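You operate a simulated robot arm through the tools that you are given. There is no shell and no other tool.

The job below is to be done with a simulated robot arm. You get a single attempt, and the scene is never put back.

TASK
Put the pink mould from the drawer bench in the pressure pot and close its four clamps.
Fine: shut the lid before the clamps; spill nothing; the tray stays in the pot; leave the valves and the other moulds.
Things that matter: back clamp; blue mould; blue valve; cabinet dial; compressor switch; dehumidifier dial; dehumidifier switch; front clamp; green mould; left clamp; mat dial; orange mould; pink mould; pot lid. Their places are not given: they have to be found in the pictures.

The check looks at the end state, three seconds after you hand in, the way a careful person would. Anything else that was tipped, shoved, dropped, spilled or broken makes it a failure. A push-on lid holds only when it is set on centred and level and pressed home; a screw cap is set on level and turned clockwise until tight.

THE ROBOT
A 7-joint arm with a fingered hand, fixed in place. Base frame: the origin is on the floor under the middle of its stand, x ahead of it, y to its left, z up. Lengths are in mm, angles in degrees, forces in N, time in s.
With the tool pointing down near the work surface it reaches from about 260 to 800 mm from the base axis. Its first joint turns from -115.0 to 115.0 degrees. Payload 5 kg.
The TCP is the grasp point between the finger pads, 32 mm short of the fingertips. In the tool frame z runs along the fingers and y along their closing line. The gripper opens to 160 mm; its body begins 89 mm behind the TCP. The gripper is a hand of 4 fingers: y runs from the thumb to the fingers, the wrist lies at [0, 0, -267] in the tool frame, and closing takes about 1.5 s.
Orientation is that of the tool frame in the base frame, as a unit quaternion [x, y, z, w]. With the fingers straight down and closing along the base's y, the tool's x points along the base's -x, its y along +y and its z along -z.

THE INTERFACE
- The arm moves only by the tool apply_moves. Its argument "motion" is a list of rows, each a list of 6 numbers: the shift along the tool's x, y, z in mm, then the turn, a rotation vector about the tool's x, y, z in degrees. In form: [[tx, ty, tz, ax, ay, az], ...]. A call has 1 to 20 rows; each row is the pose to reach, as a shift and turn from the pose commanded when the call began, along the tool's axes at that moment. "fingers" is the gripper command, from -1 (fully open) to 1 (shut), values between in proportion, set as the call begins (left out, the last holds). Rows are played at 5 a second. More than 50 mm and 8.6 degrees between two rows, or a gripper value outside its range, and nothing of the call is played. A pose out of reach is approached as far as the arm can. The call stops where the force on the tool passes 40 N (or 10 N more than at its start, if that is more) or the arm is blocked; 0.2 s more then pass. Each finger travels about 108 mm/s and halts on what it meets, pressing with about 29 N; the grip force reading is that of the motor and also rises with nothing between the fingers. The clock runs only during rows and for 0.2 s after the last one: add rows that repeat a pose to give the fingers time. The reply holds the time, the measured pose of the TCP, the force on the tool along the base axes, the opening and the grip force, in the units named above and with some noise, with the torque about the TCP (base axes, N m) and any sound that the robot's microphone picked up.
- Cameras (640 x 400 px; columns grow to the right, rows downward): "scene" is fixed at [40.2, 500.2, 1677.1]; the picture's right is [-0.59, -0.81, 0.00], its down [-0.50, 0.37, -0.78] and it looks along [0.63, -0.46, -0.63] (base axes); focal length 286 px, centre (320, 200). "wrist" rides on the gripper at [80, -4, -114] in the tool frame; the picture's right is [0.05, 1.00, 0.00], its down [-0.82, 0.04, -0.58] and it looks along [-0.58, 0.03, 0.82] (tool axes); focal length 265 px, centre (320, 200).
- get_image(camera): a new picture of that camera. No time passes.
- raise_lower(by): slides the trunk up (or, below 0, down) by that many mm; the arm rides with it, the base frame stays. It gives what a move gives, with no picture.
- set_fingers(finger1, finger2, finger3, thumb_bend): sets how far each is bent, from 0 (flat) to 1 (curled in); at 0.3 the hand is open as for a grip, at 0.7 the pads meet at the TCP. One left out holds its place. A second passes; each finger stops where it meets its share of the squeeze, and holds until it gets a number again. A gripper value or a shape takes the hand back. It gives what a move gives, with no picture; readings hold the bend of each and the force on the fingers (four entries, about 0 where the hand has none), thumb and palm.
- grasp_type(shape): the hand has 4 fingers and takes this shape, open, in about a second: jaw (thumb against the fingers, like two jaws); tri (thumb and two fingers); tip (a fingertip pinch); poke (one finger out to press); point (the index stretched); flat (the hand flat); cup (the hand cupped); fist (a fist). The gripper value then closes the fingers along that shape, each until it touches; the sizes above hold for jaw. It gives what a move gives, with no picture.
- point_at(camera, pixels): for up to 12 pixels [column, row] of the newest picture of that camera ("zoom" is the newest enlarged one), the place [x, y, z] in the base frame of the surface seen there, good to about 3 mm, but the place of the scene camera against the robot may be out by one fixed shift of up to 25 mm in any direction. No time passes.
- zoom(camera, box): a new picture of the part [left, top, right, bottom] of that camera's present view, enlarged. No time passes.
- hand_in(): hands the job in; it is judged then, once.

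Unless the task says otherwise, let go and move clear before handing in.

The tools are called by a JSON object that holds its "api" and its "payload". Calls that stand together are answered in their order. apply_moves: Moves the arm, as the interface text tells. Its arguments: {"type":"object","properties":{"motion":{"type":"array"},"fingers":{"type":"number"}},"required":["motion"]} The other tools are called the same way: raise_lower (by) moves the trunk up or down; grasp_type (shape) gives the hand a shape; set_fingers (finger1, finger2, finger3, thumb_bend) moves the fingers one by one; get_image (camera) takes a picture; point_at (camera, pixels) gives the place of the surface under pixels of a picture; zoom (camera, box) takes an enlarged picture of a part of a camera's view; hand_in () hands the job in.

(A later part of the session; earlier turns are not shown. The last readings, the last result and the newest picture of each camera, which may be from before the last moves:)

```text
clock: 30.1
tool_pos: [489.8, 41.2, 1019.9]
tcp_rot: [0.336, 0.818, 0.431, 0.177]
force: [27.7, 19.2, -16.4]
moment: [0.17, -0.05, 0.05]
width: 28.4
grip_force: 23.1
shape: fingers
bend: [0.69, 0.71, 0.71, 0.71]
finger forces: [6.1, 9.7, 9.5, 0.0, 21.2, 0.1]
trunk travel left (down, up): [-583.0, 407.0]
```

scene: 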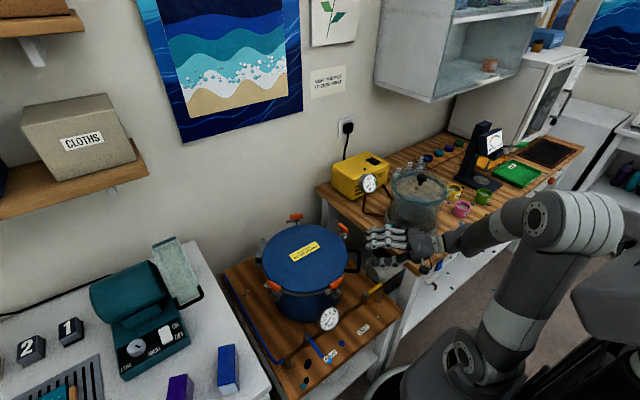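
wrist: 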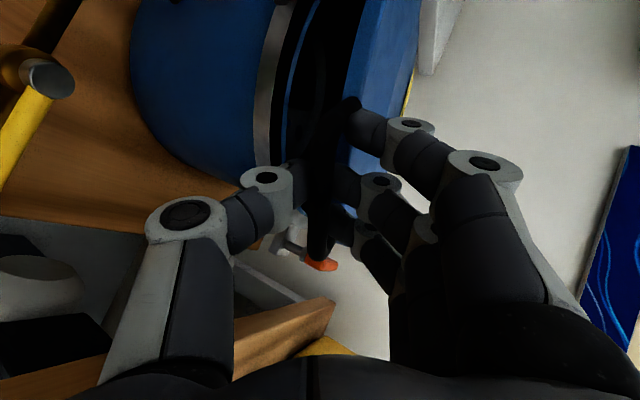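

The lid is at about 22° and the hingeward pull rises by a predictable amount with each 25 mm. I'll do two more short rounds with the trunk, then continue with the arm.

{"api": "apply_moves", "payload": {"motion": [[0, 2.5, 3.7, 0.7, 0, 0], [0, 5.1, 7.4, 1.4, 0, 0], [0, 5.9, 8.7, 1.8, 0, 0]]}}

{"api": "raise_lower", "payload": {"by": 20}}

{"api": "apply_moves", "payload": {"motion": [[0, 2.9, 4, 0.7, 0, 0], [0, 5.8, 8.1, 1.4, 0, 0], [0, 6.4, 9, 1.8, 0, 0]]}}

{"api": "get_image", "payload": {"camera": "wrist"}}

{"api": "get_image", "payload": {"camera": "scene"}}

```text
clock: 30.9
tool_pos: [495.1, 44.3, 1021.4]
tcp_rot: [0.339, 0.824, 0.419, 0.175]
force: [-8.3, -2.8, -2.1]
moment: [0.37, 0.13, 0.2]
width: 27.1
grip_force: 17.3
shape: fingers
bend: [0.71, 0.73, 0.73, 0.72]
finger forces: [10.7, 0.0, 3.8, 0.0, 20.7, 0.0]
trunk travel left (down, up): [-583.0, 407.0]
```

```text
clock: 31.6
tool_pos: [497.6, 48.9, 1041.4]
tcp_rot: [0.339, 0.825, 0.418, 0.171]
force: [22.8, 17.1, -16.9]
moment: [0.23, 0.02, 0.1]
width: 27.5
grip_force: 22.4
shape: fingers
bend: [0.7, 0.72, 0.72, 0.72]
finger forces: [6.2, 8.9, 8.6, 0.1, 21.0, 0.0]
trunk travel left (down, up): [-603.0, 387.0]
```

```text
clock: 32.4
tool_pos: [501.7, 53.0, 1044.1]
tcp_rot: [0.342, 0.831, 0.405, 0.169]
force: [-7.6, -4.3, -1.7]
moment: [0.45, 0.11, 0.16]
width: 26.0
grip_force: 17.8
shape: fingers
bend: [0.71, 0.73, 0.73, 0.73]
finger forces: [11.1, 3.0, 3.2, 0.0, 18.7, 0.0]
trunk travel left (down, up): [-603.0, 387.0]
```

```text
taken
```

wrist: 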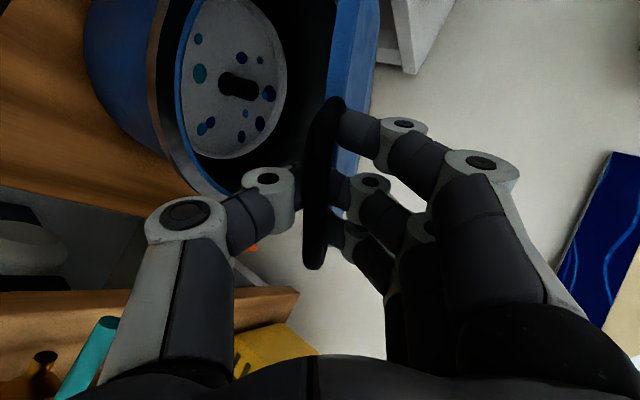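

```text
taken
```

scene: 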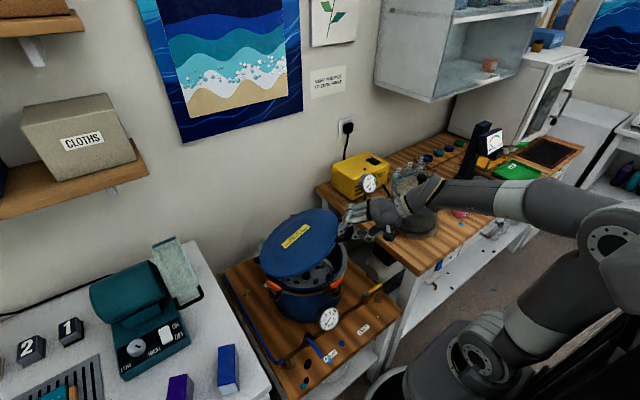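

The open gap now shows the inside: a grey perforated tray with a black knob at (238,85) in the wrist view, and nothing else on it. The lid is at roughly 28°. I'll continue up the arc with the arm in small steps.

{"api": "apply_moves", "payload": {"motion": [[0, 12, -1.8, 0.8, 0, 0], [0, 23.8, -2.9, 1.6, 0, 0], [0, 35.8, -3.8, 2.4, 0, 0], [0, 47.8, -4.1, 3.2, 0, 0], [0, 47.8, -4.1, 3.2, 0, 0]]}}

```text
clock: 33.6
tool_pos: [521.1, 72.2, 1082.9]
tcp_rot: [0.347, 0.841, 0.382, 0.159]
force: [2.7, -8.7, -2.3]
moment: [0.3, 0.07, 0.0]
width: 24.6
grip_force: 15.1
shape: fingers
bend: [0.71, 0.73, 0.73, 0.74]
finger forces: [9.1, 2.7, 2.8, 0.1, 15.7, 0.0]
trunk travel left (down, up): [-603.0, 387.0]
```

The forces are small and the bar is tracking well, with the lid at about 37°. I'll go on to about 53°.

{"api": "apply_moves", "payload": {"motion": [[0, 12, -0.5, 0.8, 0, 0], [0, 24, -0.8, 1.6, 0, 0], [0, 36, -0.5, 2.4, 0, 0], [0, 48, 0.1, 3.2, 0, 0], [0, 60, 1.3, 4, 0, 0], [0, 71.9, 2.7, 4.8, 0, 0], [0, 84, 4.6, 5.6, 0, 0], [0, 95.5, 6.8, 6.4, 0, 0], [0, 95.5, 6.8, 6.4, 0, 0]]}}

{"api": "get_image", "payload": {"camera": "wrist"}}

{"api": "get_image", "payload": {"camera": "scene"}}

```text
clock: 35.6
tool_pos: [569.8, 120.4, 1150.1]
tcp_rot: [0.355, 0.862, 0.335, 0.138]
force: [-2.3, -0.6, -3.6]
moment: [0.1, 0.02, -0.03]
width: 21.3
grip_force: 1.1
shape: fingers
bend: [0.71, 0.72, 0.74, 0.74]
finger forces: [2.5, 0.0, 0.0, 0.0, 0.0, 0.1]
trunk travel left (down, up): [-603.0, 387.0]
```

```text
taken
```

wrist: 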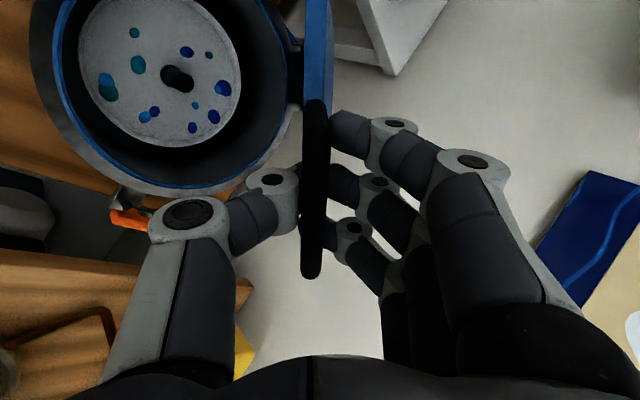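

```text
taken
```

scene: 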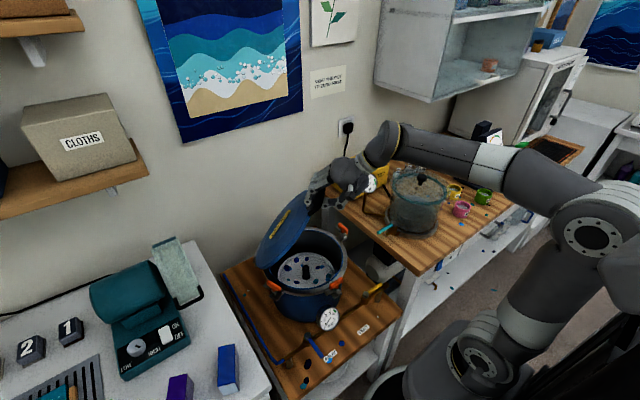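

The lid is about half open, and the wrist view shows the bar at (315,190) still between the thumb and fingers, but the squeeze has dropped to almost nothing. I'll tighten the grip again before going further.

{"api": "set_fingers", "payload": {"finger1": 0.85, "finger2": 0.85, "finger3": 0.85, "thumb_bend": 0.85}}

{"api": "get_image", "payload": {"camera": "wrist"}}

{"api": "zoom", "payload": {"camera": "scene", "box": [240, 120, 420, 320]}}

```text
clock: 36.6
tool_pos: [571.3, 121.8, 1148.4]
tcp_rot: [0.355, 0.862, 0.333, 0.137]
force: [5.3, 8.1, -15.2]
moment: [0.5, 0.05, 0.0]
width: 19.4
grip_force: 24.9
shape: fingers
bend: [0.73, 0.75, 0.78, 0.75]
finger forces: [10.5, 0.0, 11.0, 0.0, 28.7, 0.0]
trunk travel left (down, up): [-603.0, 387.0]
```

```text
taken
```

wrist: 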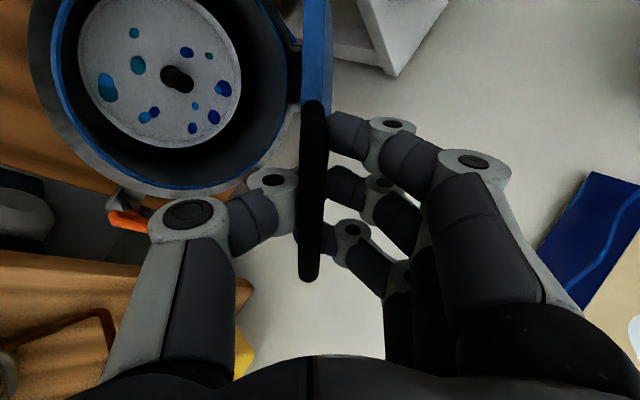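

```text
2.00 times, centred on (330, 220) of scene
```

zoom: 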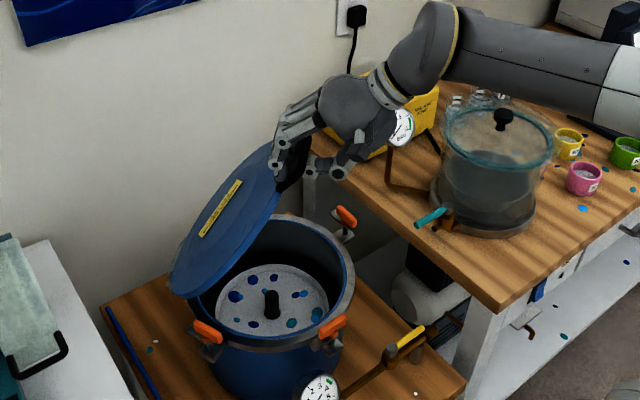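

The grip is firm again with the thumb at 29 N, and the lid is at about 53°. The pot is clearly visible: a bare tray with a central knob. I'll continue the arc towards 73°.

{"api": "apply_moves", "payload": {"motion": [[0, 11.7, 1.5, 0.3, 0, 0], [0, 23.4, 3.2, 0.55, 0, 0], [0, 35, 5.5, 0.8, 0, 0], [0, 46.6, 8.1, 1.1, 0, 0], [0, 58, 11.2, 1.4, 0, 0], [0, 69.5, 14.6, 1.65, 0, 0], [0, 80.7, 18.5, 1.9, 0, 0], [0, 91.8, 22.6, 2.2, 0, 0], [0, 102.7, 27.2, 2.5, 0, 0], [0, 113.5, 32.2, 2.75, 0, 0], [0, 113.5, 32.2, 2.75, 0, 0]]}}

{"api": "get_image", "payload": {"camera": "wrist"}}

{"api": "get_image", "payload": {"camera": "scene"}}

```text
clock: 39.0
tool_pos: [644.3, 194.9, 1202.5]
tcp_rot: [0.36, 0.869, 0.314, 0.131]
force: [3.3, -0.8, -5.6]
moment: [0.22, -0.03, -0.03]
width: 16.0
grip_force: 8.0
shape: fingers
bend: [0.75, 0.79, 0.8, 0.78]
finger forces: [6.5, 0.0, 3.5, 0.0, 5.8, 0.0]
trunk travel left (down, up): [-603.0, 387.0]
```

```text
taken
```

wrist: 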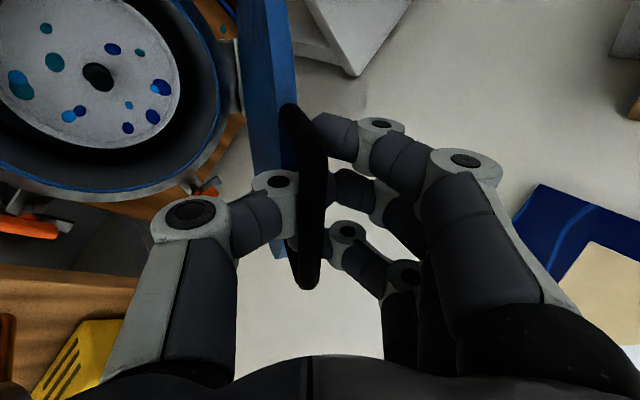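

```text
taken
```

scene: 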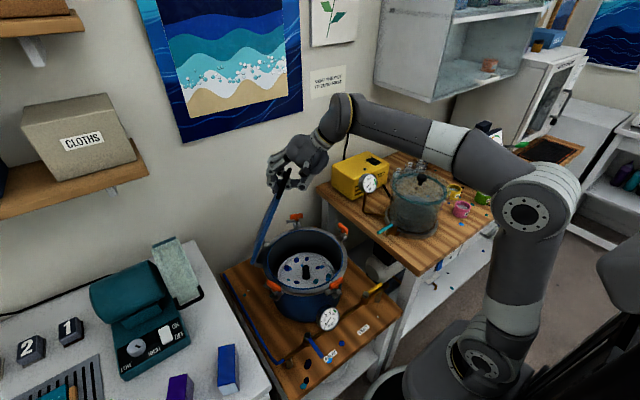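

The lid is at about 73° and tracking, with a clear view of the empty tray. I'll take it past vertical to about 95°, watching for where it comes to rest.

{"api": "apply_moves", "payload": {"motion": [[0, 10.9, 4.8, 0.25, 0, 0], [0, 21.6, 9.9, 0.5, 0, 0], [0, 32.1, 15.5, 0.75, 0, 0], [0, 42.5, 21.4, 1, 0, 0], [0, 52.6, 27.7, 1.25, 0, 0], [0, 62.5, 34.3, 1.5, 0, 0], [0, 72.1, 41.3, 1.75, 0, 0], [0, 81.5, 48.5, 2, 0, 0], [0, 90.7, 56.1, 2.25, 0, 0], [0, 99.6, 64, 2.5, 0, 0], [0, 99.6, 64, 2.5, 0, 0]]}}

{"api": "get_image", "payload": {"camera": "wrist"}}

{"api": "get_image", "payload": {"camera": "scene"}}

```text
clock: 41.4
tool_pos: [727.3, 277.8, 1217.5]
tcp_rot: [0.361, 0.876, 0.294, 0.122]
force: [-0.7, 0.9, -2.4]
moment: [0.05, -0.07, 0.02]
width: 16.8
grip_force: 0.9
shape: fingers
bend: [0.76, 0.82, 0.81, 0.8]
finger forces: [0.2, 0.1, 0.0, 0.1, 2.3, 0.0]
trunk travel left (down, up): [-603.0, 387.0]
```

```text
taken
```

wrist: 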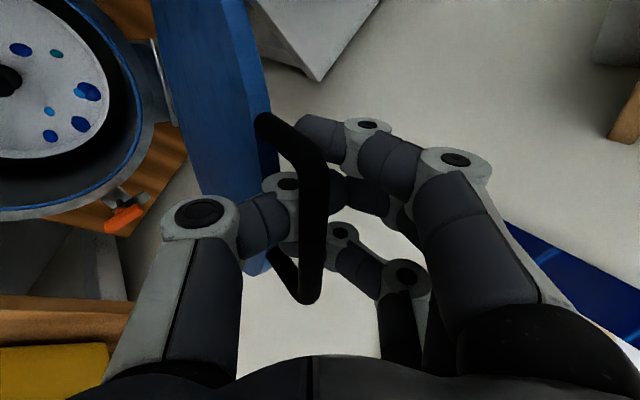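

```text
taken
```

scene: 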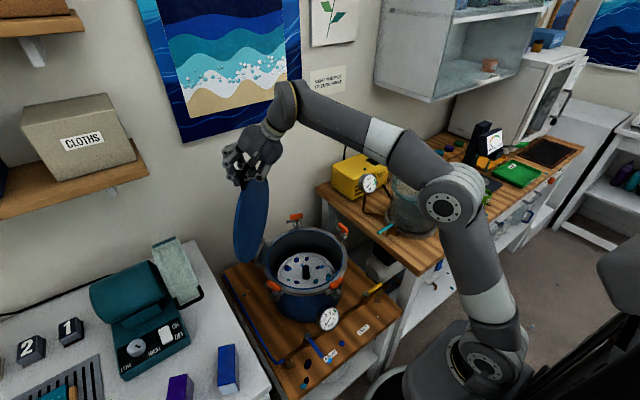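

The lid is now just past vertical, at about 93°, and the load has dropped to near zero. I'll push further hingeward until it meets its stop.

{"api": "apply_moves", "payload": {"motion": [[0, 7.5, 7, 0.2, 0, 0], [0, 15, 14.2, 0.4, 0, 0], [0, 21.7, 21.2, 0.6, 0, 0], [0, 28.2, 29, 0.8, 0, 0], [0, 28.2, 29, 0.8, 0, 0]]}}

{"api": "get_image", "payload": {"camera": "wrist"}}

{"api": "zoom", "payload": {"camera": "scene", "box": [190, 80, 390, 320]}}

```text
clock: 42.6
tool_pos: [753.7, 306.7, 1210.1]
tcp_rot: [0.361, 0.879, 0.288, 0.12]
force: [0.0, -0.4, -0.6]
moment: [0.05, -0.02, -0.02]
width: 16.9
grip_force: 0.0
shape: fingers
bend: [0.76, 0.83, 0.81, 0.8]
finger forces: [0.0, 0.0, 0.0, 0.0, 0.8, 0.1]
trunk travel left (down, up): [-603.0, 387.0]
```

```text
taken
```

wrist: 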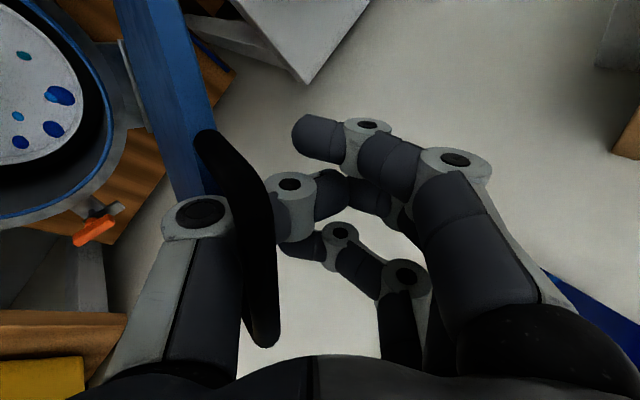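

```text
1.67 times, centred on (290, 200) of scene
```

zoom: 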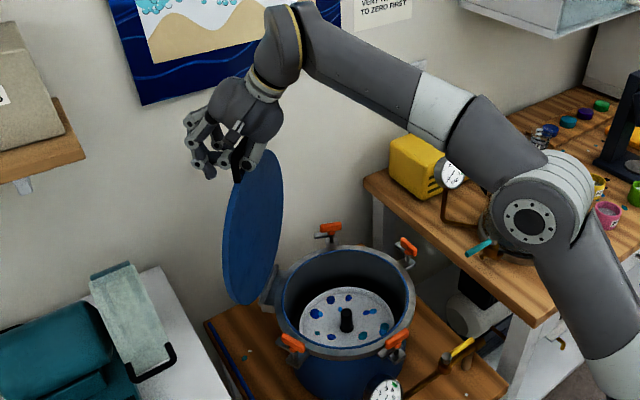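

The bar at (235,220) has slipped out of the pinch and now crosses the thumb's lower part, and the force is near zero. I'll measure the lid to see whether it is past vertical and standing on its own.

{"api": "point_at", "payload": {"camera": "wrist", "pixels": [[205, 145], [240, 220], [262, 320], [150, 20], [190, 120], [170, 100], [160, 150], [290, 235], [200, 215], [300, 130], [330, 200], [130, 60]]}}

{"api": "point_at", "payload": {"camera": "scene", "pixels": [[265, 185], [262, 200], [250, 230], [262, 245], [245, 245], [272, 190], [270, 230]]}}

{"api": "zoom", "payload": {"camera": "scene", "box": [210, 110, 310, 270]}}

```text
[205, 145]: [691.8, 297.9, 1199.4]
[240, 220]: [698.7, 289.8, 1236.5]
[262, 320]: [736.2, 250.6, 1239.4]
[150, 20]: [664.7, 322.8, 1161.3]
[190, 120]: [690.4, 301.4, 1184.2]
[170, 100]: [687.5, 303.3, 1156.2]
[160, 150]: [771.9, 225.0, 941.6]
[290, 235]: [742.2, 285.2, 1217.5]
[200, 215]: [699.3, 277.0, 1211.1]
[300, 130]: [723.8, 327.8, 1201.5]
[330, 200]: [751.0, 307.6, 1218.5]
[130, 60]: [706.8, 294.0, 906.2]
```

```text
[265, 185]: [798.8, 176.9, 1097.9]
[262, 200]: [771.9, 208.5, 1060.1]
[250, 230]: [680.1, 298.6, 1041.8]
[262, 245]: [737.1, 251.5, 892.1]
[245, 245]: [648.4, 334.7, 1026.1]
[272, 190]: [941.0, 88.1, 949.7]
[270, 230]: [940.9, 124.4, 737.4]
```

```text
2.50 times, centred on (260, 190) of scene
```

zoom: 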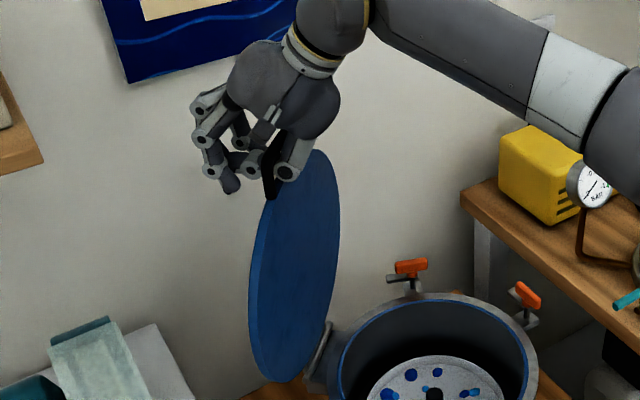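

The lid's face lies at u≈697–700 over its whole height, so it stands almost exactly vertical, and the thumb passes through the handle loop. I'll push gently further hingeward to find the stop.

{"api": "apply_moves", "payload": {"motion": [[0, 4, 3, 0, 0, 0], [0, 8, 5.9, 0, 0, 0], [0, 12, 8.9, 0, 0, 0], [0, 16, 11.8, 0, 0, 0], [0, 20, 14.8, 0, 0, 0], [0, 24, 17.8, 0, 0, 0], [0, 24, 17.8, 0, 0, 0]]}}

{"api": "get_image", "payload": {"camera": "wrist"}}

{"api": "zoom", "payload": {"camera": "scene", "box": [210, 110, 310, 270]}}

```text
clock: 44.2
tool_pos: [776.1, 328.1, 1209.4]
tcp_rot: [0.363, 0.878, 0.289, 0.121]
force: [-1.6, -0.7, -0.1]
moment: [0.01, -0.02, 0.0]
width: 17.2
grip_force: 0.8
shape: fingers
bend: [0.76, 0.83, 0.81, 0.8]
finger forces: [0.0, 0.0, 0.0, 0.0, 0.7, 0.1]
trunk travel left (down, up): [-603.0, 387.0]
```

```text
taken
```

wrist: 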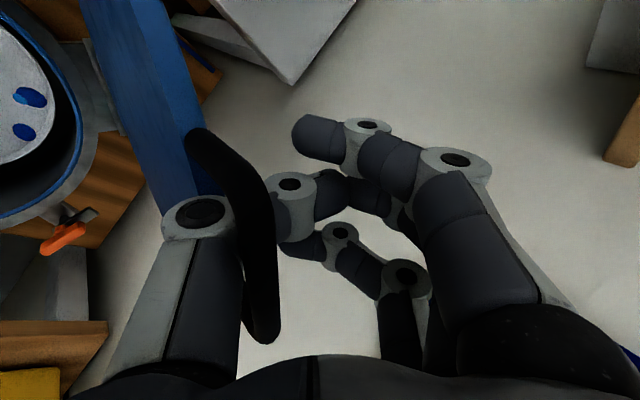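

```text
2.50 times, centred on (260, 190) of scene
```

zoom: 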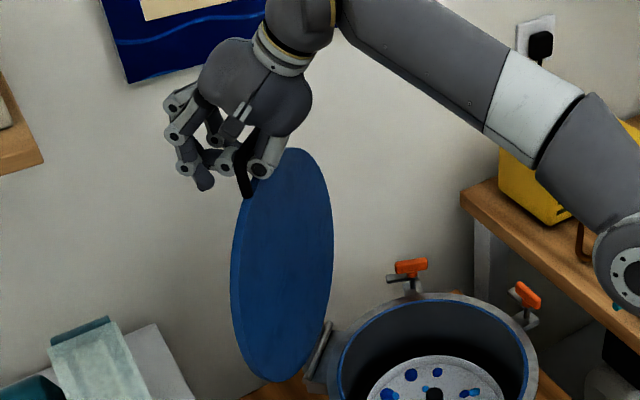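

The lid followed the thumb and now leans a little past vertical, with only about 2 N of resistance. I'll continue another 25 mm.

{"api": "apply_moves", "payload": {"motion": [[0, 4, 3.2, 0, 0, 0], [0, 8, 6.4, 0, 0, 0], [0, 12, 9.6, 0, 0, 0], [0, 16, 12.8, 0, 0, 0], [0, 20, 16, 0, 0, 0], [0, 24, 19.5, 0, 0, 0], [0, 24, 19.5, 0, 0, 0]]}}

{"api": "get_image", "payload": {"camera": "wrist"}}

{"api": "zoom", "payload": {"camera": "scene", "box": [210, 110, 310, 270]}}

```text
clock: 45.8
tool_pos: [786.7, 342.5, 1209.8]
tcp_rot: [0.362, 0.878, 0.289, 0.121]
force: [-1.2, -3.6, -1.1]
moment: [0.09, -0.03, 0.07]
width: 17.1
grip_force: 1.0
shape: fingers
bend: [0.76, 0.83, 0.81, 0.8]
finger forces: [0.0, 0.0, 0.1, 0.0, 3.0, 0.0]
out of reach, approached as far as the arm can: row 4, 5, 6, 7
trunk travel left (down, up): [-603.0, 387.0]
```

```text
taken
```

wrist: 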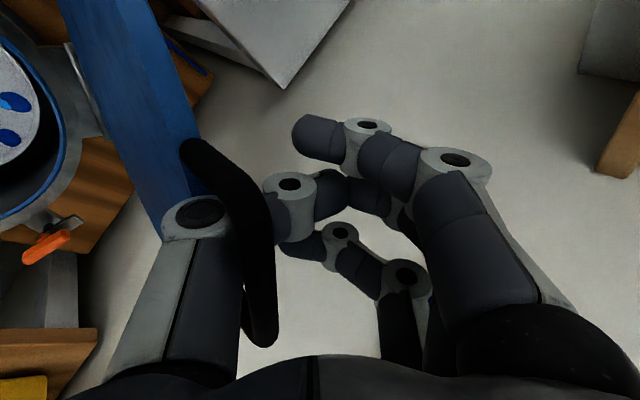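

```text
2.50 times, centred on (260, 190) of scene
```

zoom: 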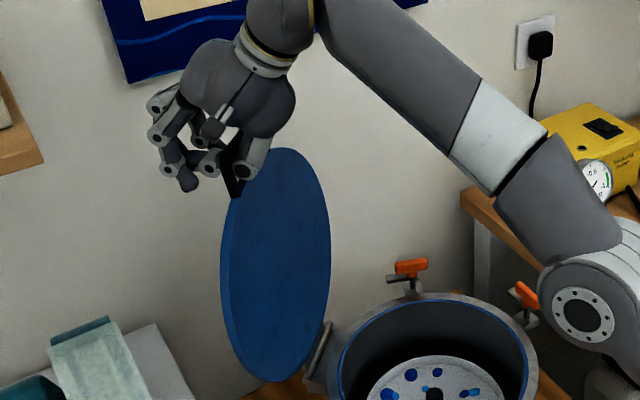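

The arm is at its reach limit and the lid pushes back with about 3 N. I'll measure the lid's lean now.

{"api": "point_at", "payload": {"camera": "wrist", "pixels": [[190, 150], [240, 220], [262, 320], [110, 40], [175, 140], [130, 120], [90, 20], [205, 40], [150, 190]]}}

{"api": "point_at", "payload": {"camera": "scene", "pixels": [[265, 185], [262, 200], [250, 230], [245, 245], [252, 200], [258, 250], [250, 260], [270, 190]]}}

```text
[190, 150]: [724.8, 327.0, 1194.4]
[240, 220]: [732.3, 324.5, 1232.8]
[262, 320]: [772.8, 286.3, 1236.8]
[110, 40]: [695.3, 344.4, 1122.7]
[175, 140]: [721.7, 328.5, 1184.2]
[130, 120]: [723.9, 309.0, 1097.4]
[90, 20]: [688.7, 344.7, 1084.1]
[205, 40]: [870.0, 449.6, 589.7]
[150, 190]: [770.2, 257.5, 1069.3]
```

```text
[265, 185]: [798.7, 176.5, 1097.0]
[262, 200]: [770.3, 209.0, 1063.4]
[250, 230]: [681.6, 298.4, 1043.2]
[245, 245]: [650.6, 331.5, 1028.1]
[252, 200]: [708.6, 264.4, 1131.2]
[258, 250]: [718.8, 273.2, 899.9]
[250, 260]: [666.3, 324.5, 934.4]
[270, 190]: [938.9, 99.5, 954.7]
```

The bar is at u≈748 and the face slopes about 8° past vertical, so gravity should hold the lid open. I'll back the hand off 15 mm and check whether the lid stays.

{"api": "apply_moves", "payload": {"motion": [[0, -4, -3, 0, 0, 0], [0, -8, -6, 0, 0, 0], [0, -12, -9, 0, 0, 0], [0, -12, -9, 0, 0, 0], [0, -12, -9, 0, 0, 0], [0, -12, -9, 0, 0, 0]]}}

{"api": "get_image", "payload": {"camera": "wrist"}}

{"api": "point_at", "payload": {"camera": "wrist", "pixels": [[195, 150], [240, 220], [262, 320], [120, 40], [178, 140], [140, 120]]}}

```text
clock: 47.2
tool_pos: [781.9, 335.3, 1211.4]
tcp_rot: [0.362, 0.879, 0.287, 0.12]
force: [0.3, 0.5, -2.4]
moment: [0.08, -0.05, -0.05]
width: 16.9
grip_force: 1.4
shape: fingers
bend: [0.76, 0.83, 0.81, 0.8]
finger forces: [0.1, 0.0, 0.0, 0.0, 1.7, 0.0]
out of reach, approached as far as the arm can: row 2, 3, 4, 5, 6
trunk travel left (down, up): [-603.0, 387.0]
```

```text
taken
```

wrist: 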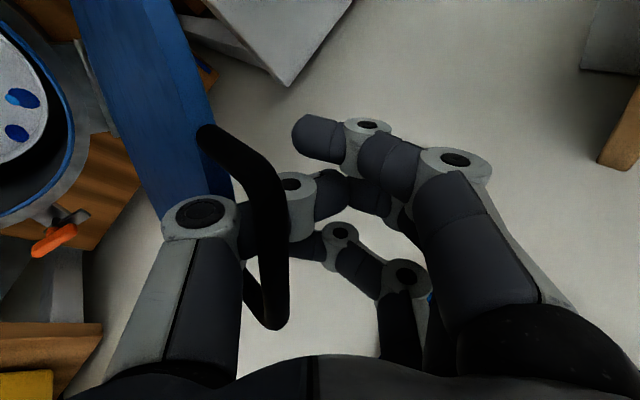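

```text
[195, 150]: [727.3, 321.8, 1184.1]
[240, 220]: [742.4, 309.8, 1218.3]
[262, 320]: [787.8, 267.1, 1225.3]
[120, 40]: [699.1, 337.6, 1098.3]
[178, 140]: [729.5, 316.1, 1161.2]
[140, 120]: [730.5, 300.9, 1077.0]
```

The hand moved back about 9 mm while the bar stayed near u≈745, so the lid appears to stand open by itself. I'll open the thumb first, in steps, to leave the loop gently.

{"api": "set_fingers", "payload": {"thumb_bend": 0.65}}

{"api": "set_fingers", "payload": {"thumb_bend": 0.5}}

{"api": "get_image", "payload": {"camera": "wrist"}}

{"api": "get_image", "payload": {"camera": "scene"}}

```text
clock: 48.2
tool_pos: [780.7, 333.6, 1215.7]
tcp_rot: [0.361, 0.878, 0.29, 0.121]
force: [5.1, 1.2, 26.4]
moment: [-0.77, 0.58, 0.15]
width: 20.9
grip_force: 13.2
shape: fingers
bend: [0.76, 0.83, 0.81, 0.66]
finger forces: [0.0, 0.1, 0.0, 0.0, 25.7, 0.1]
trunk travel left (down, up): [-603.0, 387.0]
```

```text
clock: 48.5
tool_pos: [780.1, 334.2, 1222.8]
tcp_rot: [0.359, 0.877, 0.293, 0.125]
force: [6.2, 3.6, 18.7]
moment: [0.09, -0.08, 0.2]
width: 28.9
grip_force: 30.6
shape: fingers
bend: [0.76, 0.85, 0.81, 0.55]
finger forces: [0.1, 0.1, 0.0, 0.0, 61.3, 0.0]
trunk travel left (down, up): [-603.0, 387.0]
stopped: the force on the tool passed its limit at 42 N (the readings are from after the stop); the commanded pose is now the measured one
```

```text
taken
```

wrist: 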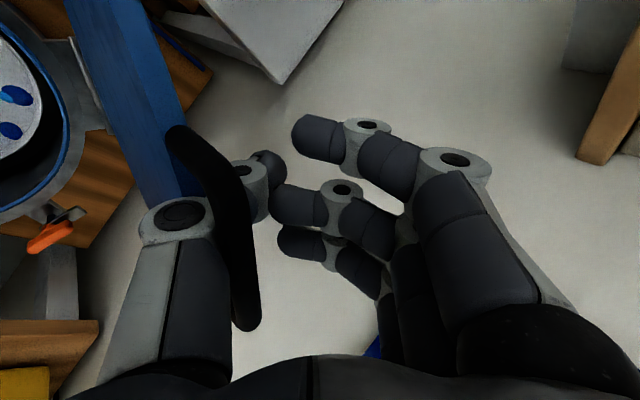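

```text
taken
```

scene: 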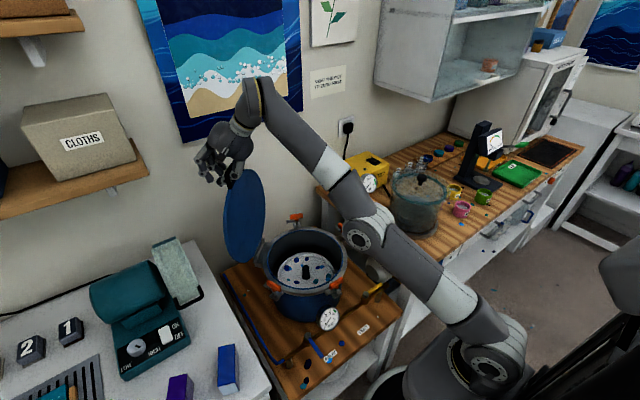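

Opening the thumb met resistance: it presses on the lid rim inside the handle loop, and the force stop ended the move. I'll stop opening it and measure how it lies in the loop, so I can draw it straight out.

{"api": "point_at", "payload": {"camera": "wrist", "pixels": [[180, 212], [210, 205], [245, 175], [268, 160], [215, 180], [245, 300], [185, 140], [155, 150], [120, 80], [150, 320], [300, 200], [295, 135]]}}

{"api": "zoom", "payload": {"camera": "wrist", "box": [100, 100, 320, 340]}}

{"api": "zoom", "payload": {"camera": "scene", "box": [180, 110, 300, 210]}}

```text
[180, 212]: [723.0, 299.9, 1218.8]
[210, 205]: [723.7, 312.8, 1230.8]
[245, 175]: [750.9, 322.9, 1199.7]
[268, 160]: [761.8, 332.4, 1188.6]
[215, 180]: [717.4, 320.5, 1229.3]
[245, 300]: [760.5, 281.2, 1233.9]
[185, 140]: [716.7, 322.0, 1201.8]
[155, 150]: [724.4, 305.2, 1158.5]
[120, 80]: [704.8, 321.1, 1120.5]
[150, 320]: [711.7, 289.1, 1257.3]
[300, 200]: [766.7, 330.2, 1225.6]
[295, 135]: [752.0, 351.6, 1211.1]
```

```text
1.67 times, centred on (210, 220) of wrist
```

zoom: 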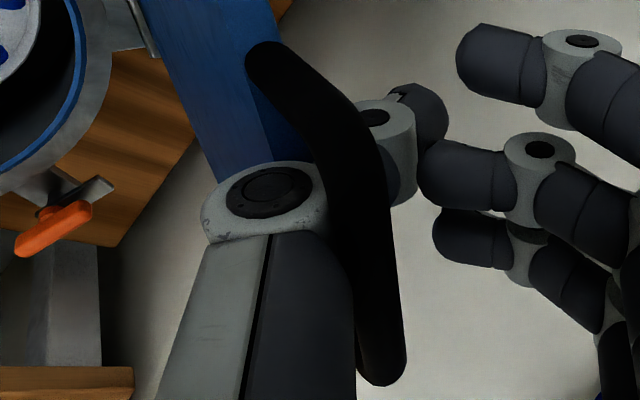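

```text
4.00 times, centred on (240, 160) of scene
```

zoom: 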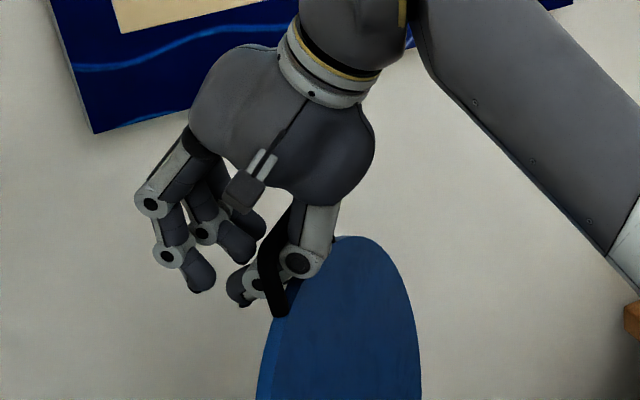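

The thumb lies through the loop, sloping about 30° down, between the bar (z≈1227) and the rim (z≈1197). The fingers are free on the hinge side. I'll open the fingers wide and ease the thumb back off the rim.

{"api": "set_fingers", "payload": {"finger1": 0.25, "finger2": 0.25, "finger3": 0.25, "thumb_bend": 0.6}}

{"api": "get_image", "payload": {"camera": "wrist"}}

{"api": "zoom", "payload": {"camera": "scene", "box": [180, 110, 300, 210]}}

```text
clock: 49.5
tool_pos: [780.4, 334.4, 1218.4]
tcp_rot: [0.36, 0.878, 0.291, 0.123]
force: [0.3, 3.2, 13.5]
moment: [-0.34, 0.39, -0.08]
width: 112.2
grip_force: 7.3
shape: fingers
bend: [0.25, 0.25, 0.25, 0.61]
finger forces: [0.0, 0.0, 0.0, 0.0, 14.0, 0.0]
trunk travel left (down, up): [-603.0, 387.0]
```

```text
taken
```

wrist: 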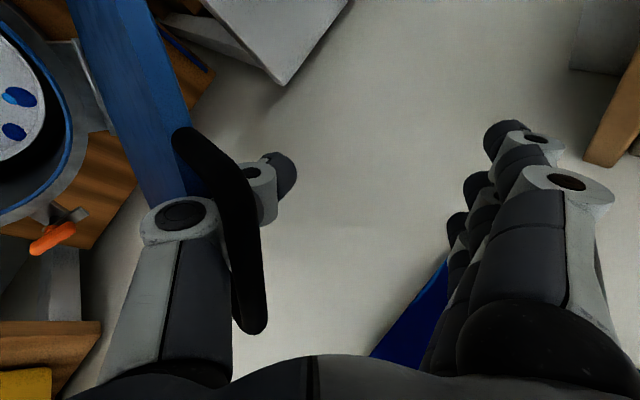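

```text
4.00 times, centred on (240, 160) of scene
```

zoom: 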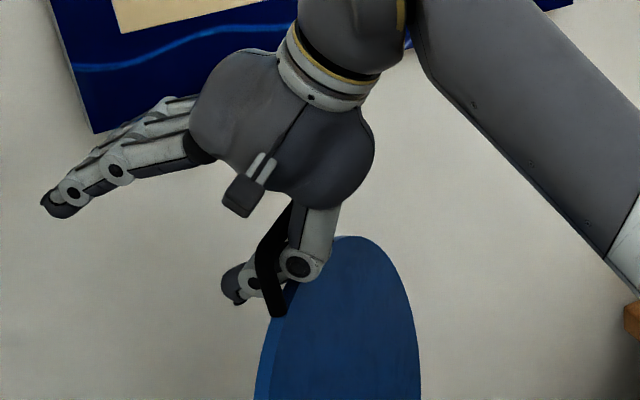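

The fingers are clear, but the thumb still carries 14 N on the rim. I'll bend it to 0.72, where it sat freely before, so its end lies level in the loop.

{"api": "set_fingers", "payload": {"thumb_bend": 0.72}}

{"api": "get_image", "payload": {"camera": "wrist"}}

{"api": "point_at", "payload": {"camera": "wrist", "pixels": [[190, 215], [250, 190], [275, 185], [300, 190], [225, 190], [250, 300], [185, 140]]}}

```text
clock: 50.5
tool_pos: [782.3, 334.1, 1217.6]
tcp_rot: [0.36, 0.878, 0.29, 0.122]
force: [0.3, -0.8, -2.2]
moment: [0.11, -0.05, 0.05]
width: 95.2
grip_force: 1.1
shape: fingers
bend: [0.25, 0.25, 0.25, 0.72]
finger forces: [0.1, 0.0, 0.0, 0.0, 2.6, 0.0]
trunk travel left (down, up): [-603.0, 387.0]
```

```text
taken
```

wrist: 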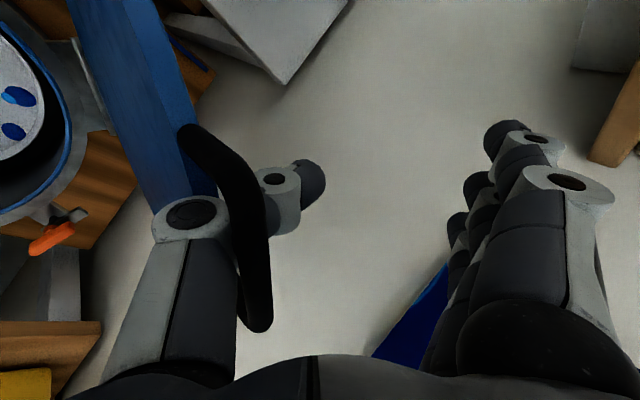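

```text
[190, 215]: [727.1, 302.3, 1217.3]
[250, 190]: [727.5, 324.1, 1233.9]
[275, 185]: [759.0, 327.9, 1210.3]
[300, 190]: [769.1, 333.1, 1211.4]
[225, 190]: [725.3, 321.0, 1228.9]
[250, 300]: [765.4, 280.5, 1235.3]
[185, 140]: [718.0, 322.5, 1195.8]
```

The thumb now lies level and almost unloaded at 2.6 N. I'll draw it out of the loop straight outward in small steps, checking that the lid stays.

{"api": "apply_moves", "payload": {"motion": [[0, -6, -5.6, 0, 0, 0], [0, -12, -11.3, 0, 0, 0], [0, -18, -17, 0, 0, 0], [0, -24, -23, 0, 0, 0], [0, -24, -23, 0, 0, 0]]}}

{"api": "get_image", "payload": {"camera": "wrist"}}

```text
clock: 51.5
tool_pos: [775.7, 326.0, 1221.4]
tcp_rot: [0.361, 0.881, 0.285, 0.112]
force: [-7.5, 3.6, -21.7]
moment: [0.69, -0.69, -0.38]
width: 100.9
grip_force: 10.5
shape: fingers
bend: [0.25, 0.25, 0.25, 0.69]
finger forces: [0.1, 0.0, 0.1, 0.1, 20.9, 0.0]
out of reach, approached as far as the arm can: row 1, 2, 3, 4, 5
trunk travel left (down, up): [-603.0, 387.0]
stopped in row 5: the force on the tool passed its limit at 45 N (the readings are from after the stop); the commanded pose is now the measured one
```

```text
taken
```

wrist: 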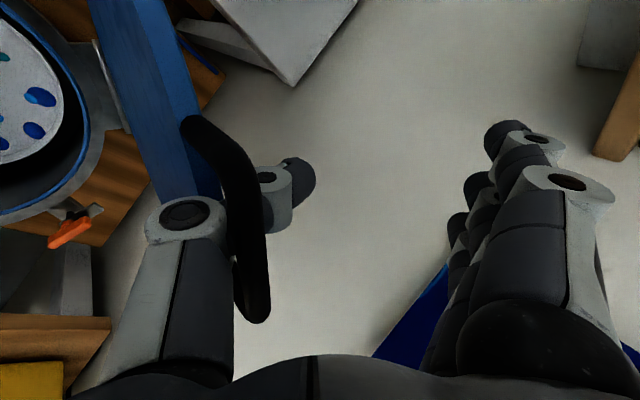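

The arm could not follow outward and pressed up on the bar instead; it is stuck near a joint limit with the elbow now low. I'll look at the arm's actual posture before choosing a way out.

{"api": "get_image", "payload": {"camera": "scene"}}

{"api": "point_at", "payload": {"camera": "scene", "pixels": [[365, 232], [345, 200], [320, 160], [270, 110], [255, 90], [420, 280], [480, 345], [495, 360], [440, 300], [300, 130], [240, 140], [238, 200]]}}

```text
taken
```

scene: 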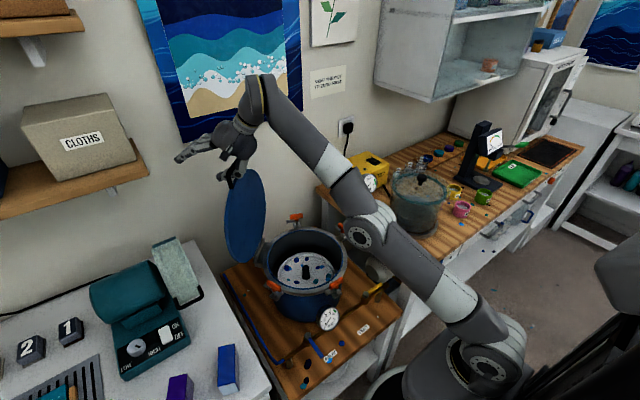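

```text
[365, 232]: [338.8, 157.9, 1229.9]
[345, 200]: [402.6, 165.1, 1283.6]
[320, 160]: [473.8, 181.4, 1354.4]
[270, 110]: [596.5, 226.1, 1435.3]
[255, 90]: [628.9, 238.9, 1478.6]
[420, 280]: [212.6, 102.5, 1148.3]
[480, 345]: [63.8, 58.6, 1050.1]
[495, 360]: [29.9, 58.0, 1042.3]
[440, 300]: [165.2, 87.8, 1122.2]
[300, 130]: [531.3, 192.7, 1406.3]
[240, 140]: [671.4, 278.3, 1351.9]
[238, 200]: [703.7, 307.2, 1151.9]
```

The arm is stretched almost straight (shoulder, elbow and wrist in line), which is why small pull-back moves barely follow. The last move did gain 10 mm, so I'll step back outward with a slight downward bias to take the load off the bar.

{"api": "apply_moves", "payload": {"motion": [[0, -3, 2, 0, 0, 0], [0, -6, 2, 0, 0, 0], [0, -10, 0.2, 0, 0, 0], [0, -10, 0.2, 0, 0, 0]]}}

```text
clock: 52.5
tool_pos: [775.0, 323.3, 1222.4]
tcp_rot: [0.361, 0.881, 0.285, 0.114]
force: [-13.8, 13.6, -30.4]
moment: [0.97, -1.02, -0.9]
width: 102.7
grip_force: 14.4
shape: fingers
bend: [0.25, 0.25, 0.25, 0.69]
finger forces: [0.1, 0.2, 0.1, 0.1, 29.0, 0.0]
out of reach, approached as far as the arm can: row 2, 3, 4
trunk travel left (down, up): [-603.0, 387.0]
```

The hand rode up about 1 mm instead of down, and the bar now pushes it down with 30 N. Lowering the trunk slightly takes that load off without needing the elbow to bend.

{"api": "raise_lower", "payload": {"by": -8}}

{"api": "get_image", "payload": {"camera": "wrist"}}

```text
clock: 53.1
tool_pos: [777.4, 316.2, 1219.3]
tcp_rot: [0.362, 0.879, 0.287, 0.117]
force: [-0.4, -3.2, -3.3]
moment: [0.11, -0.07, 0.05]
width: 97.1
grip_force: 1.8
shape: fingers
bend: [0.25, 0.25, 0.25, 0.71]
finger forces: [0.0, 0.0, 0.0, 0.0, 3.6, 0.0]
trunk travel left (down, up): [-595.0, 395.0]
```

```text
taken
```

wrist: 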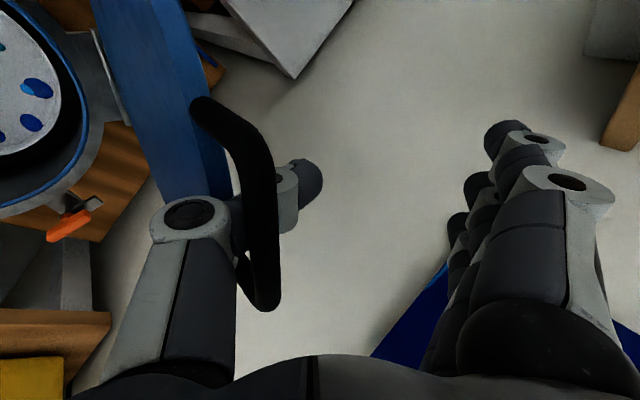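

The load is gone (about 3 N), and the bar at (260,220) is now nearer the thumb tip. I'll continue with small outward moves, each followed by a slight trunk lowering.

{"api": "apply_moves", "payload": {"motion": [[0, -3.6, -1.8, 0, 0, 0], [0, -7.2, -3.6, 0, 0, 0], [0, -10.9, -5.5, 0, 0, 0], [0, -10.9, -5.5, 0, 0, 0]]}}

```text
clock: 54.1
tool_pos: [774.3, 314.4, 1219.6]
tcp_rot: [0.361, 0.881, 0.285, 0.114]
force: [1.0, 1.2, -4.6]
moment: [0.13, -0.14, -0.08]
width: 95.9
grip_force: 1.7
shape: fingers
bend: [0.25, 0.25, 0.25, 0.72]
finger forces: [0.1, 0.0, 0.0, 0.0, 4.1, 0.0]
out of reach, approached as far as the arm can: row 2, 3, 4
trunk travel left (down, up): [-595.0, 395.0]
```

Only 3–4 mm was gained. The wrist is bent about 95°, which may be the real limit, so I'll let the hand tip up by 6° about the bar while drawing back.

{"api": "apply_moves", "payload": {"motion": [[0, -1, -1.6, -2, 0, 0], [0, -2.1, -3.2, -4, 0, 0], [0, -3.2, -4.8, -6, 0, 0], [0, -3.2, -4.8, -6, 0, 0]]}}

```text
clock: 54.9
tool_pos: [793.5, 318.9, 1226.6]
tcp_rot: [0.358, 0.867, 0.323, 0.121]
force: [-10.0, 4.8, -21.2]
moment: [0.53, -0.53, -0.36]
width: 103.1
grip_force: 10.6
shape: fingers
bend: [0.25, 0.25, 0.25, 0.69]
finger forces: [0.0, 0.0, 0.0, 0.1, 21.5, 0.0]
out of reach, approached as far as the arm can: row 1, 2, 3, 4
trunk travel left (down, up): [-595.0, 395.0]
stopped in row 4: the force on the tool passed its limit at 45 N (the readings are from after the stop); the commanded pose is now the measured one
```

The wrist stays on the limit sphere, so the stretched elbow is the limiter. I'll command a larger outward target and hold it for many rows, to give the arm time to bend the elbow.

{"api": "apply_moves", "payload": {"motion": [[2, -5, -2, 0.5, 0, 0], [4, -10, -5, 1, 0, 0], [6, -18, -10, 1.5, 0, 0], [8, -26.7, -15, 2, 0, 0], [8, -26.7, -15, 2, 0, 0], [8, -26.7, -15, 2, 0, 0], [8, -26.7, -15, 2, 0, 0], [8, -26.7, -15, 2, 0, 0], [8, -26.7, -15, 2, 0, 0], [8, -26.7, -15, 2, 0, 0]]}}

{"api": "get_image", "payload": {"camera": "wrist"}}

```text
clock: 55.9
tool_pos: [783.5, 310.6, 1226.4]
tcp_rot: [0.361, 0.873, 0.308, 0.113]
force: [-6.2, 1.5, -23.2]
moment: [0.61, -0.58, -0.21]
width: 103.4
grip_force: 11.7
shape: fingers
bend: [0.25, 0.25, 0.25, 0.69]
finger forces: [0.0, 0.0, 0.0, 0.0, 22.7, 0.0]
out of reach, approached as far as the arm can: row 2, 3, 4
trunk travel left (down, up): [-595.0, 395.0]
stopped in row 4: the force on the tool passed its limit at 41 N (the readings are from after the stop); the commanded pose is now the measured one
```

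```text
taken
```

wrist: 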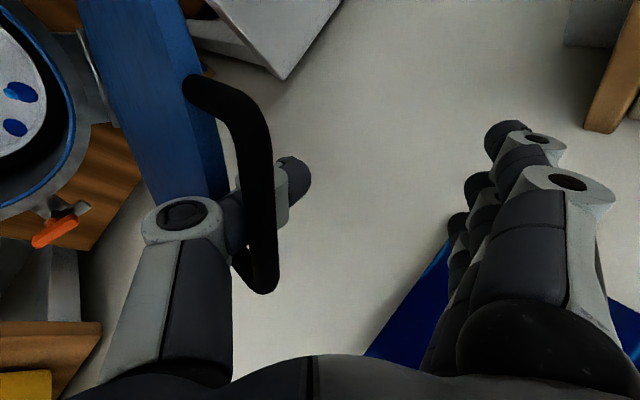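

I gained another 13 mm outward, and the bar at (255,190) is halfway along the thumb's end segment. I'll take the load off with the trunk again and repeat.

{"api": "raise_lower", "payload": {"by": -9}}

{"api": "apply_moves", "payload": {"motion": [[1, -4, -2, 0.5, 0, 0], [2, -8, -4, 1, 0, 0], [3, -12, -6, 1.5, 0, 0], [4, -16, -9, 2, 0, 0], [4, -20, -12, 2, 0, 0], [4, -20, -12, 2, 0, 0]]}}

{"api": "get_image", "payload": {"camera": "wrist"}}

```text
clock: 56.4
tool_pos: [782.5, 308.5, 1223.6]
tcp_rot: [0.36, 0.872, 0.311, 0.116]
force: [-2.5, 3.3, -8.2]
moment: [0.16, -0.16, -0.15]
width: 98.2
grip_force: 4.0
shape: fingers
bend: [0.25, 0.25, 0.25, 0.71]
finger forces: [0.0, 0.1, 0.0, 0.1, 7.3, 0.0]
trunk travel left (down, up): [-586.0, 404.0]
```

```text
clock: 57.8
tool_pos: [771.9, 298.4, 1222.9]
tcp_rot: [0.361, 0.879, 0.294, 0.108]
force: [-2.6, 4.8, -14.2]
moment: [0.39, -0.37, -0.17]
width: 99.1
grip_force: 6.6
shape: fingers
bend: [0.25, 0.25, 0.25, 0.7]
finger forces: [0.0, 0.0, 0.0, 0.0, 13.4, 0.0]
out of reach, approached as far as the arm can: row 2, 3, 4, 5, 6
trunk travel left (down, up): [-586.0, 404.0]
```

```text
taken
```

wrist: 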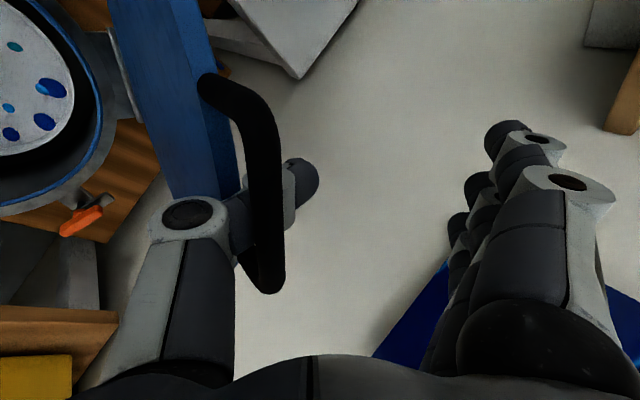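

Steady progress: the TCP is at u≈757 and the bar now crosses near the thumb's last joint at (265,200). I'll run the same pair of moves again.

{"api": "raise_lower", "payload": {"by": -7}}

{"api": "apply_moves", "payload": {"motion": [[1, -4, -2, 0.5, 0, 0], [2, -8, -4, 1, 0, 0], [3, -12, -6, 1.5, 0, 0], [4, -16, -9, 2, 0, 0], [4, -20, -12, 2, 0, 0], [4, -20, -12, 2, 0, 0]]}}

{"api": "get_image", "payload": {"camera": "wrist"}}

{"api": "point_at", "payload": {"camera": "wrist", "pixels": [[265, 180], [262, 240], [300, 180], [290, 200], [190, 215], [215, 90], [180, 120]]}}

```text
clock: 58.4
tool_pos: [772.0, 294.2, 1220.4]
tcp_rot: [0.362, 0.878, 0.295, 0.109]
force: [-1.1, 0.0, 0.3]
moment: [0.0, -0.05, 0.04]
width: 95.5
grip_force: 0.9
shape: fingers
bend: [0.25, 0.25, 0.25, 0.72]
finger forces: [0.1, 0.0, 0.1, 0.0, 0.4, 0.0]
trunk travel left (down, up): [-579.0, 411.0]
```

```text
clock: 59.8
tool_pos: [758.1, 285.4, 1222.1]
tcp_rot: [0.363, 0.883, 0.278, 0.102]
force: [-0.7, 1.2, -0.5]
moment: [-0.03, 0.02, -0.04]
width: 95.2
grip_force: 0.2
shape: fingers
bend: [0.25, 0.25, 0.25, 0.72]
finger forces: [0.1, 0.0, 0.0, 0.0, 0.3, 0.1]
out of reach, approached as far as the arm can: row 3, 4, 5, 6
trunk travel left (down, up): [-579.0, 411.0]
```

```text
taken
```

wrist: 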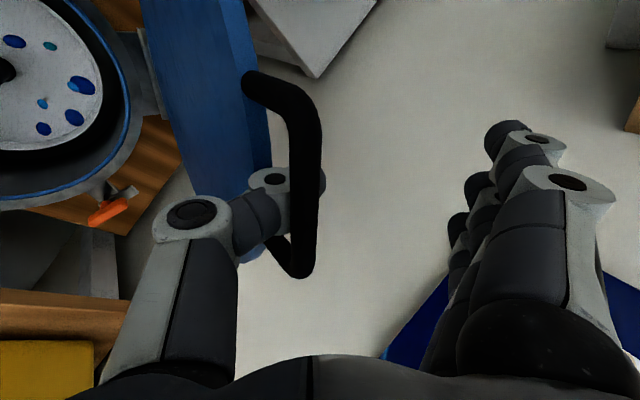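

```text
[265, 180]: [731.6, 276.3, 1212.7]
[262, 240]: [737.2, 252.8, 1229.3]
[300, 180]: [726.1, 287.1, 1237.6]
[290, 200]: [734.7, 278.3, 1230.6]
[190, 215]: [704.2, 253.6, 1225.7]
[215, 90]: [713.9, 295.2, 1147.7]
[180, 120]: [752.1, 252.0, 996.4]
```

The bar at (300,180) is now at the thumb tip with no load, but the lid has been drawn back to just about vertical. I'll slip the thumb the last 25 mm out; my hand stays in front of the lid to catch it if it leans.

{"api": "apply_moves", "payload": {"motion": [[1, -4, -3, 0, 0, 0], [2, -8, -6, 0, 0, 0], [3, -12, -9, 0, 0, 0], [3, -16, -12, 0, 0, 0], [3, -20.6, -14.5, 0, 0, 0], [3, -20.6, -14.5, 0, 0, 0]]}}

{"api": "get_image", "payload": {"camera": "wrist"}}

{"api": "zoom", "payload": {"camera": "scene", "box": [190, 80, 330, 270]}}

```text
clock: 61.2
tool_pos: [753.4, 275.7, 1232.2]
tcp_rot: [0.363, 0.884, 0.278, 0.101]
force: [-1.2, 0.3, -5.4]
moment: [0.04, -0.03, -0.02]
width: 97.8
grip_force: 2.4
shape: fingers
bend: [0.25, 0.25, 0.25, 0.71]
finger forces: [0.1, 0.0, 0.0, 0.0, 4.8, 0.1]
out of reach, approached as far as the arm can: row 1, 2, 3, 4, 5, 6
trunk travel left (down, up): [-579.0, 411.0]
```

```text
taken
```

wrist: 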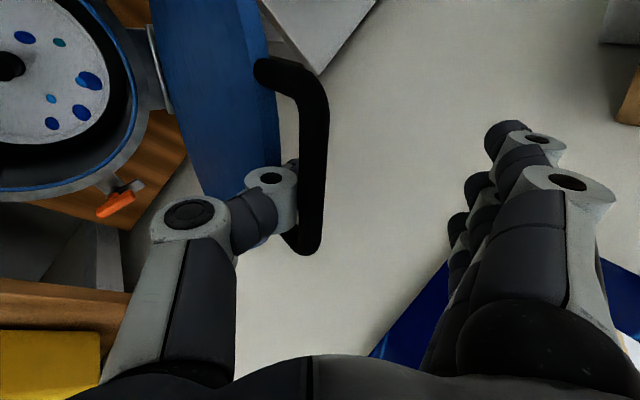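

```text
2.11 times, centred on (260, 175) of scene
```

zoom: 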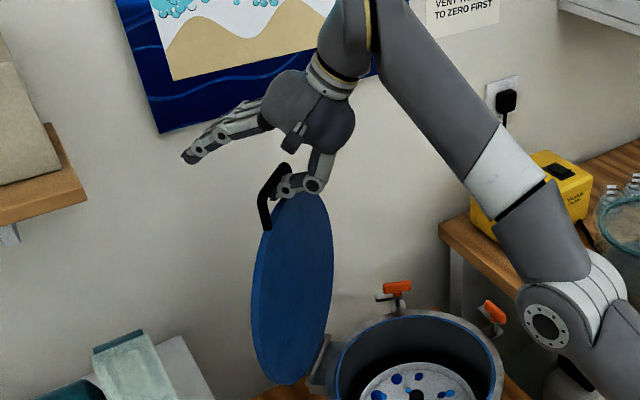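

The thumb tip is almost clear behind the bar at (310,180), but the hand rode up 10 mm. I'll lower the trunk 10 mm and draw back again.

{"api": "raise_lower", "payload": {"by": -10}}

{"api": "apply_moves", "payload": {"motion": [[1, -4, -3, 0, 0, 0], [2, -8, -6, 0, 0, 0], [3, -12, -9, 0, 0, 0], [3, -18, -13, 0, 0, 0], [3, -24, -17, 0, 0, 0], [3, -24, -17, 0, 0, 0]]}}

{"api": "get_image", "payload": {"camera": "wrist"}}

{"api": "get_image", "payload": {"camera": "scene"}}

```text
clock: 61.8
tool_pos: [753.9, 273.9, 1222.7]
tcp_rot: [0.363, 0.883, 0.279, 0.102]
force: [-0.6, -0.3, -0.1]
moment: [0.02, -0.06, 0.01]
width: 95.0
grip_force: 0.1
shape: fingers
bend: [0.25, 0.25, 0.25, 0.72]
finger forces: [0.0, 0.0, 0.0, 0.0, 0.0, 0.1]
trunk travel left (down, up): [-569.0, 421.0]
```

```text
clock: 63.2
tool_pos: [747.5, 259.1, 1234.8]
tcp_rot: [0.364, 0.884, 0.277, 0.1]
force: [-0.2, -0.9, -0.9]
moment: [-0.02, -0.01, -0.03]
width: 95.6
grip_force: 0.6
shape: fingers
bend: [0.25, 0.25, 0.25, 0.72]
finger forces: [0.1, 0.1, 0.0, 0.0, 1.0, 0.0]
out of reach, approached as far as the arm can: row 2, 3, 4, 5, 6
trunk travel left (down, up): [-569.0, 421.0]
```

```text
taken
```

wrist: 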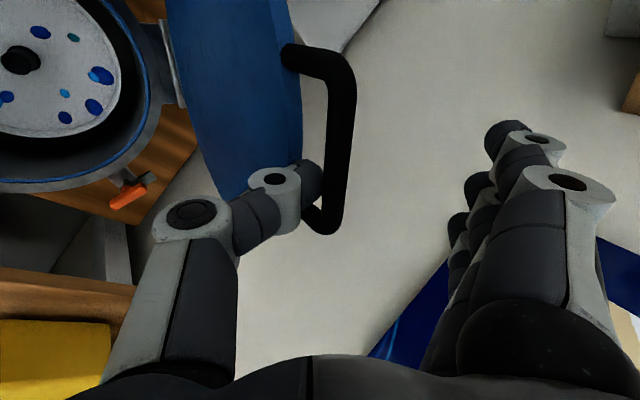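

```text
taken
```

scene: 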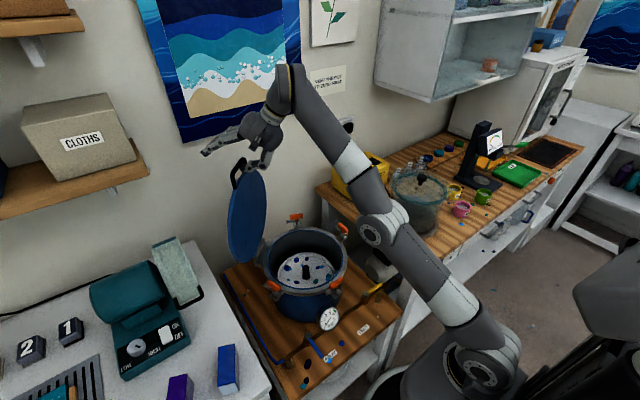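

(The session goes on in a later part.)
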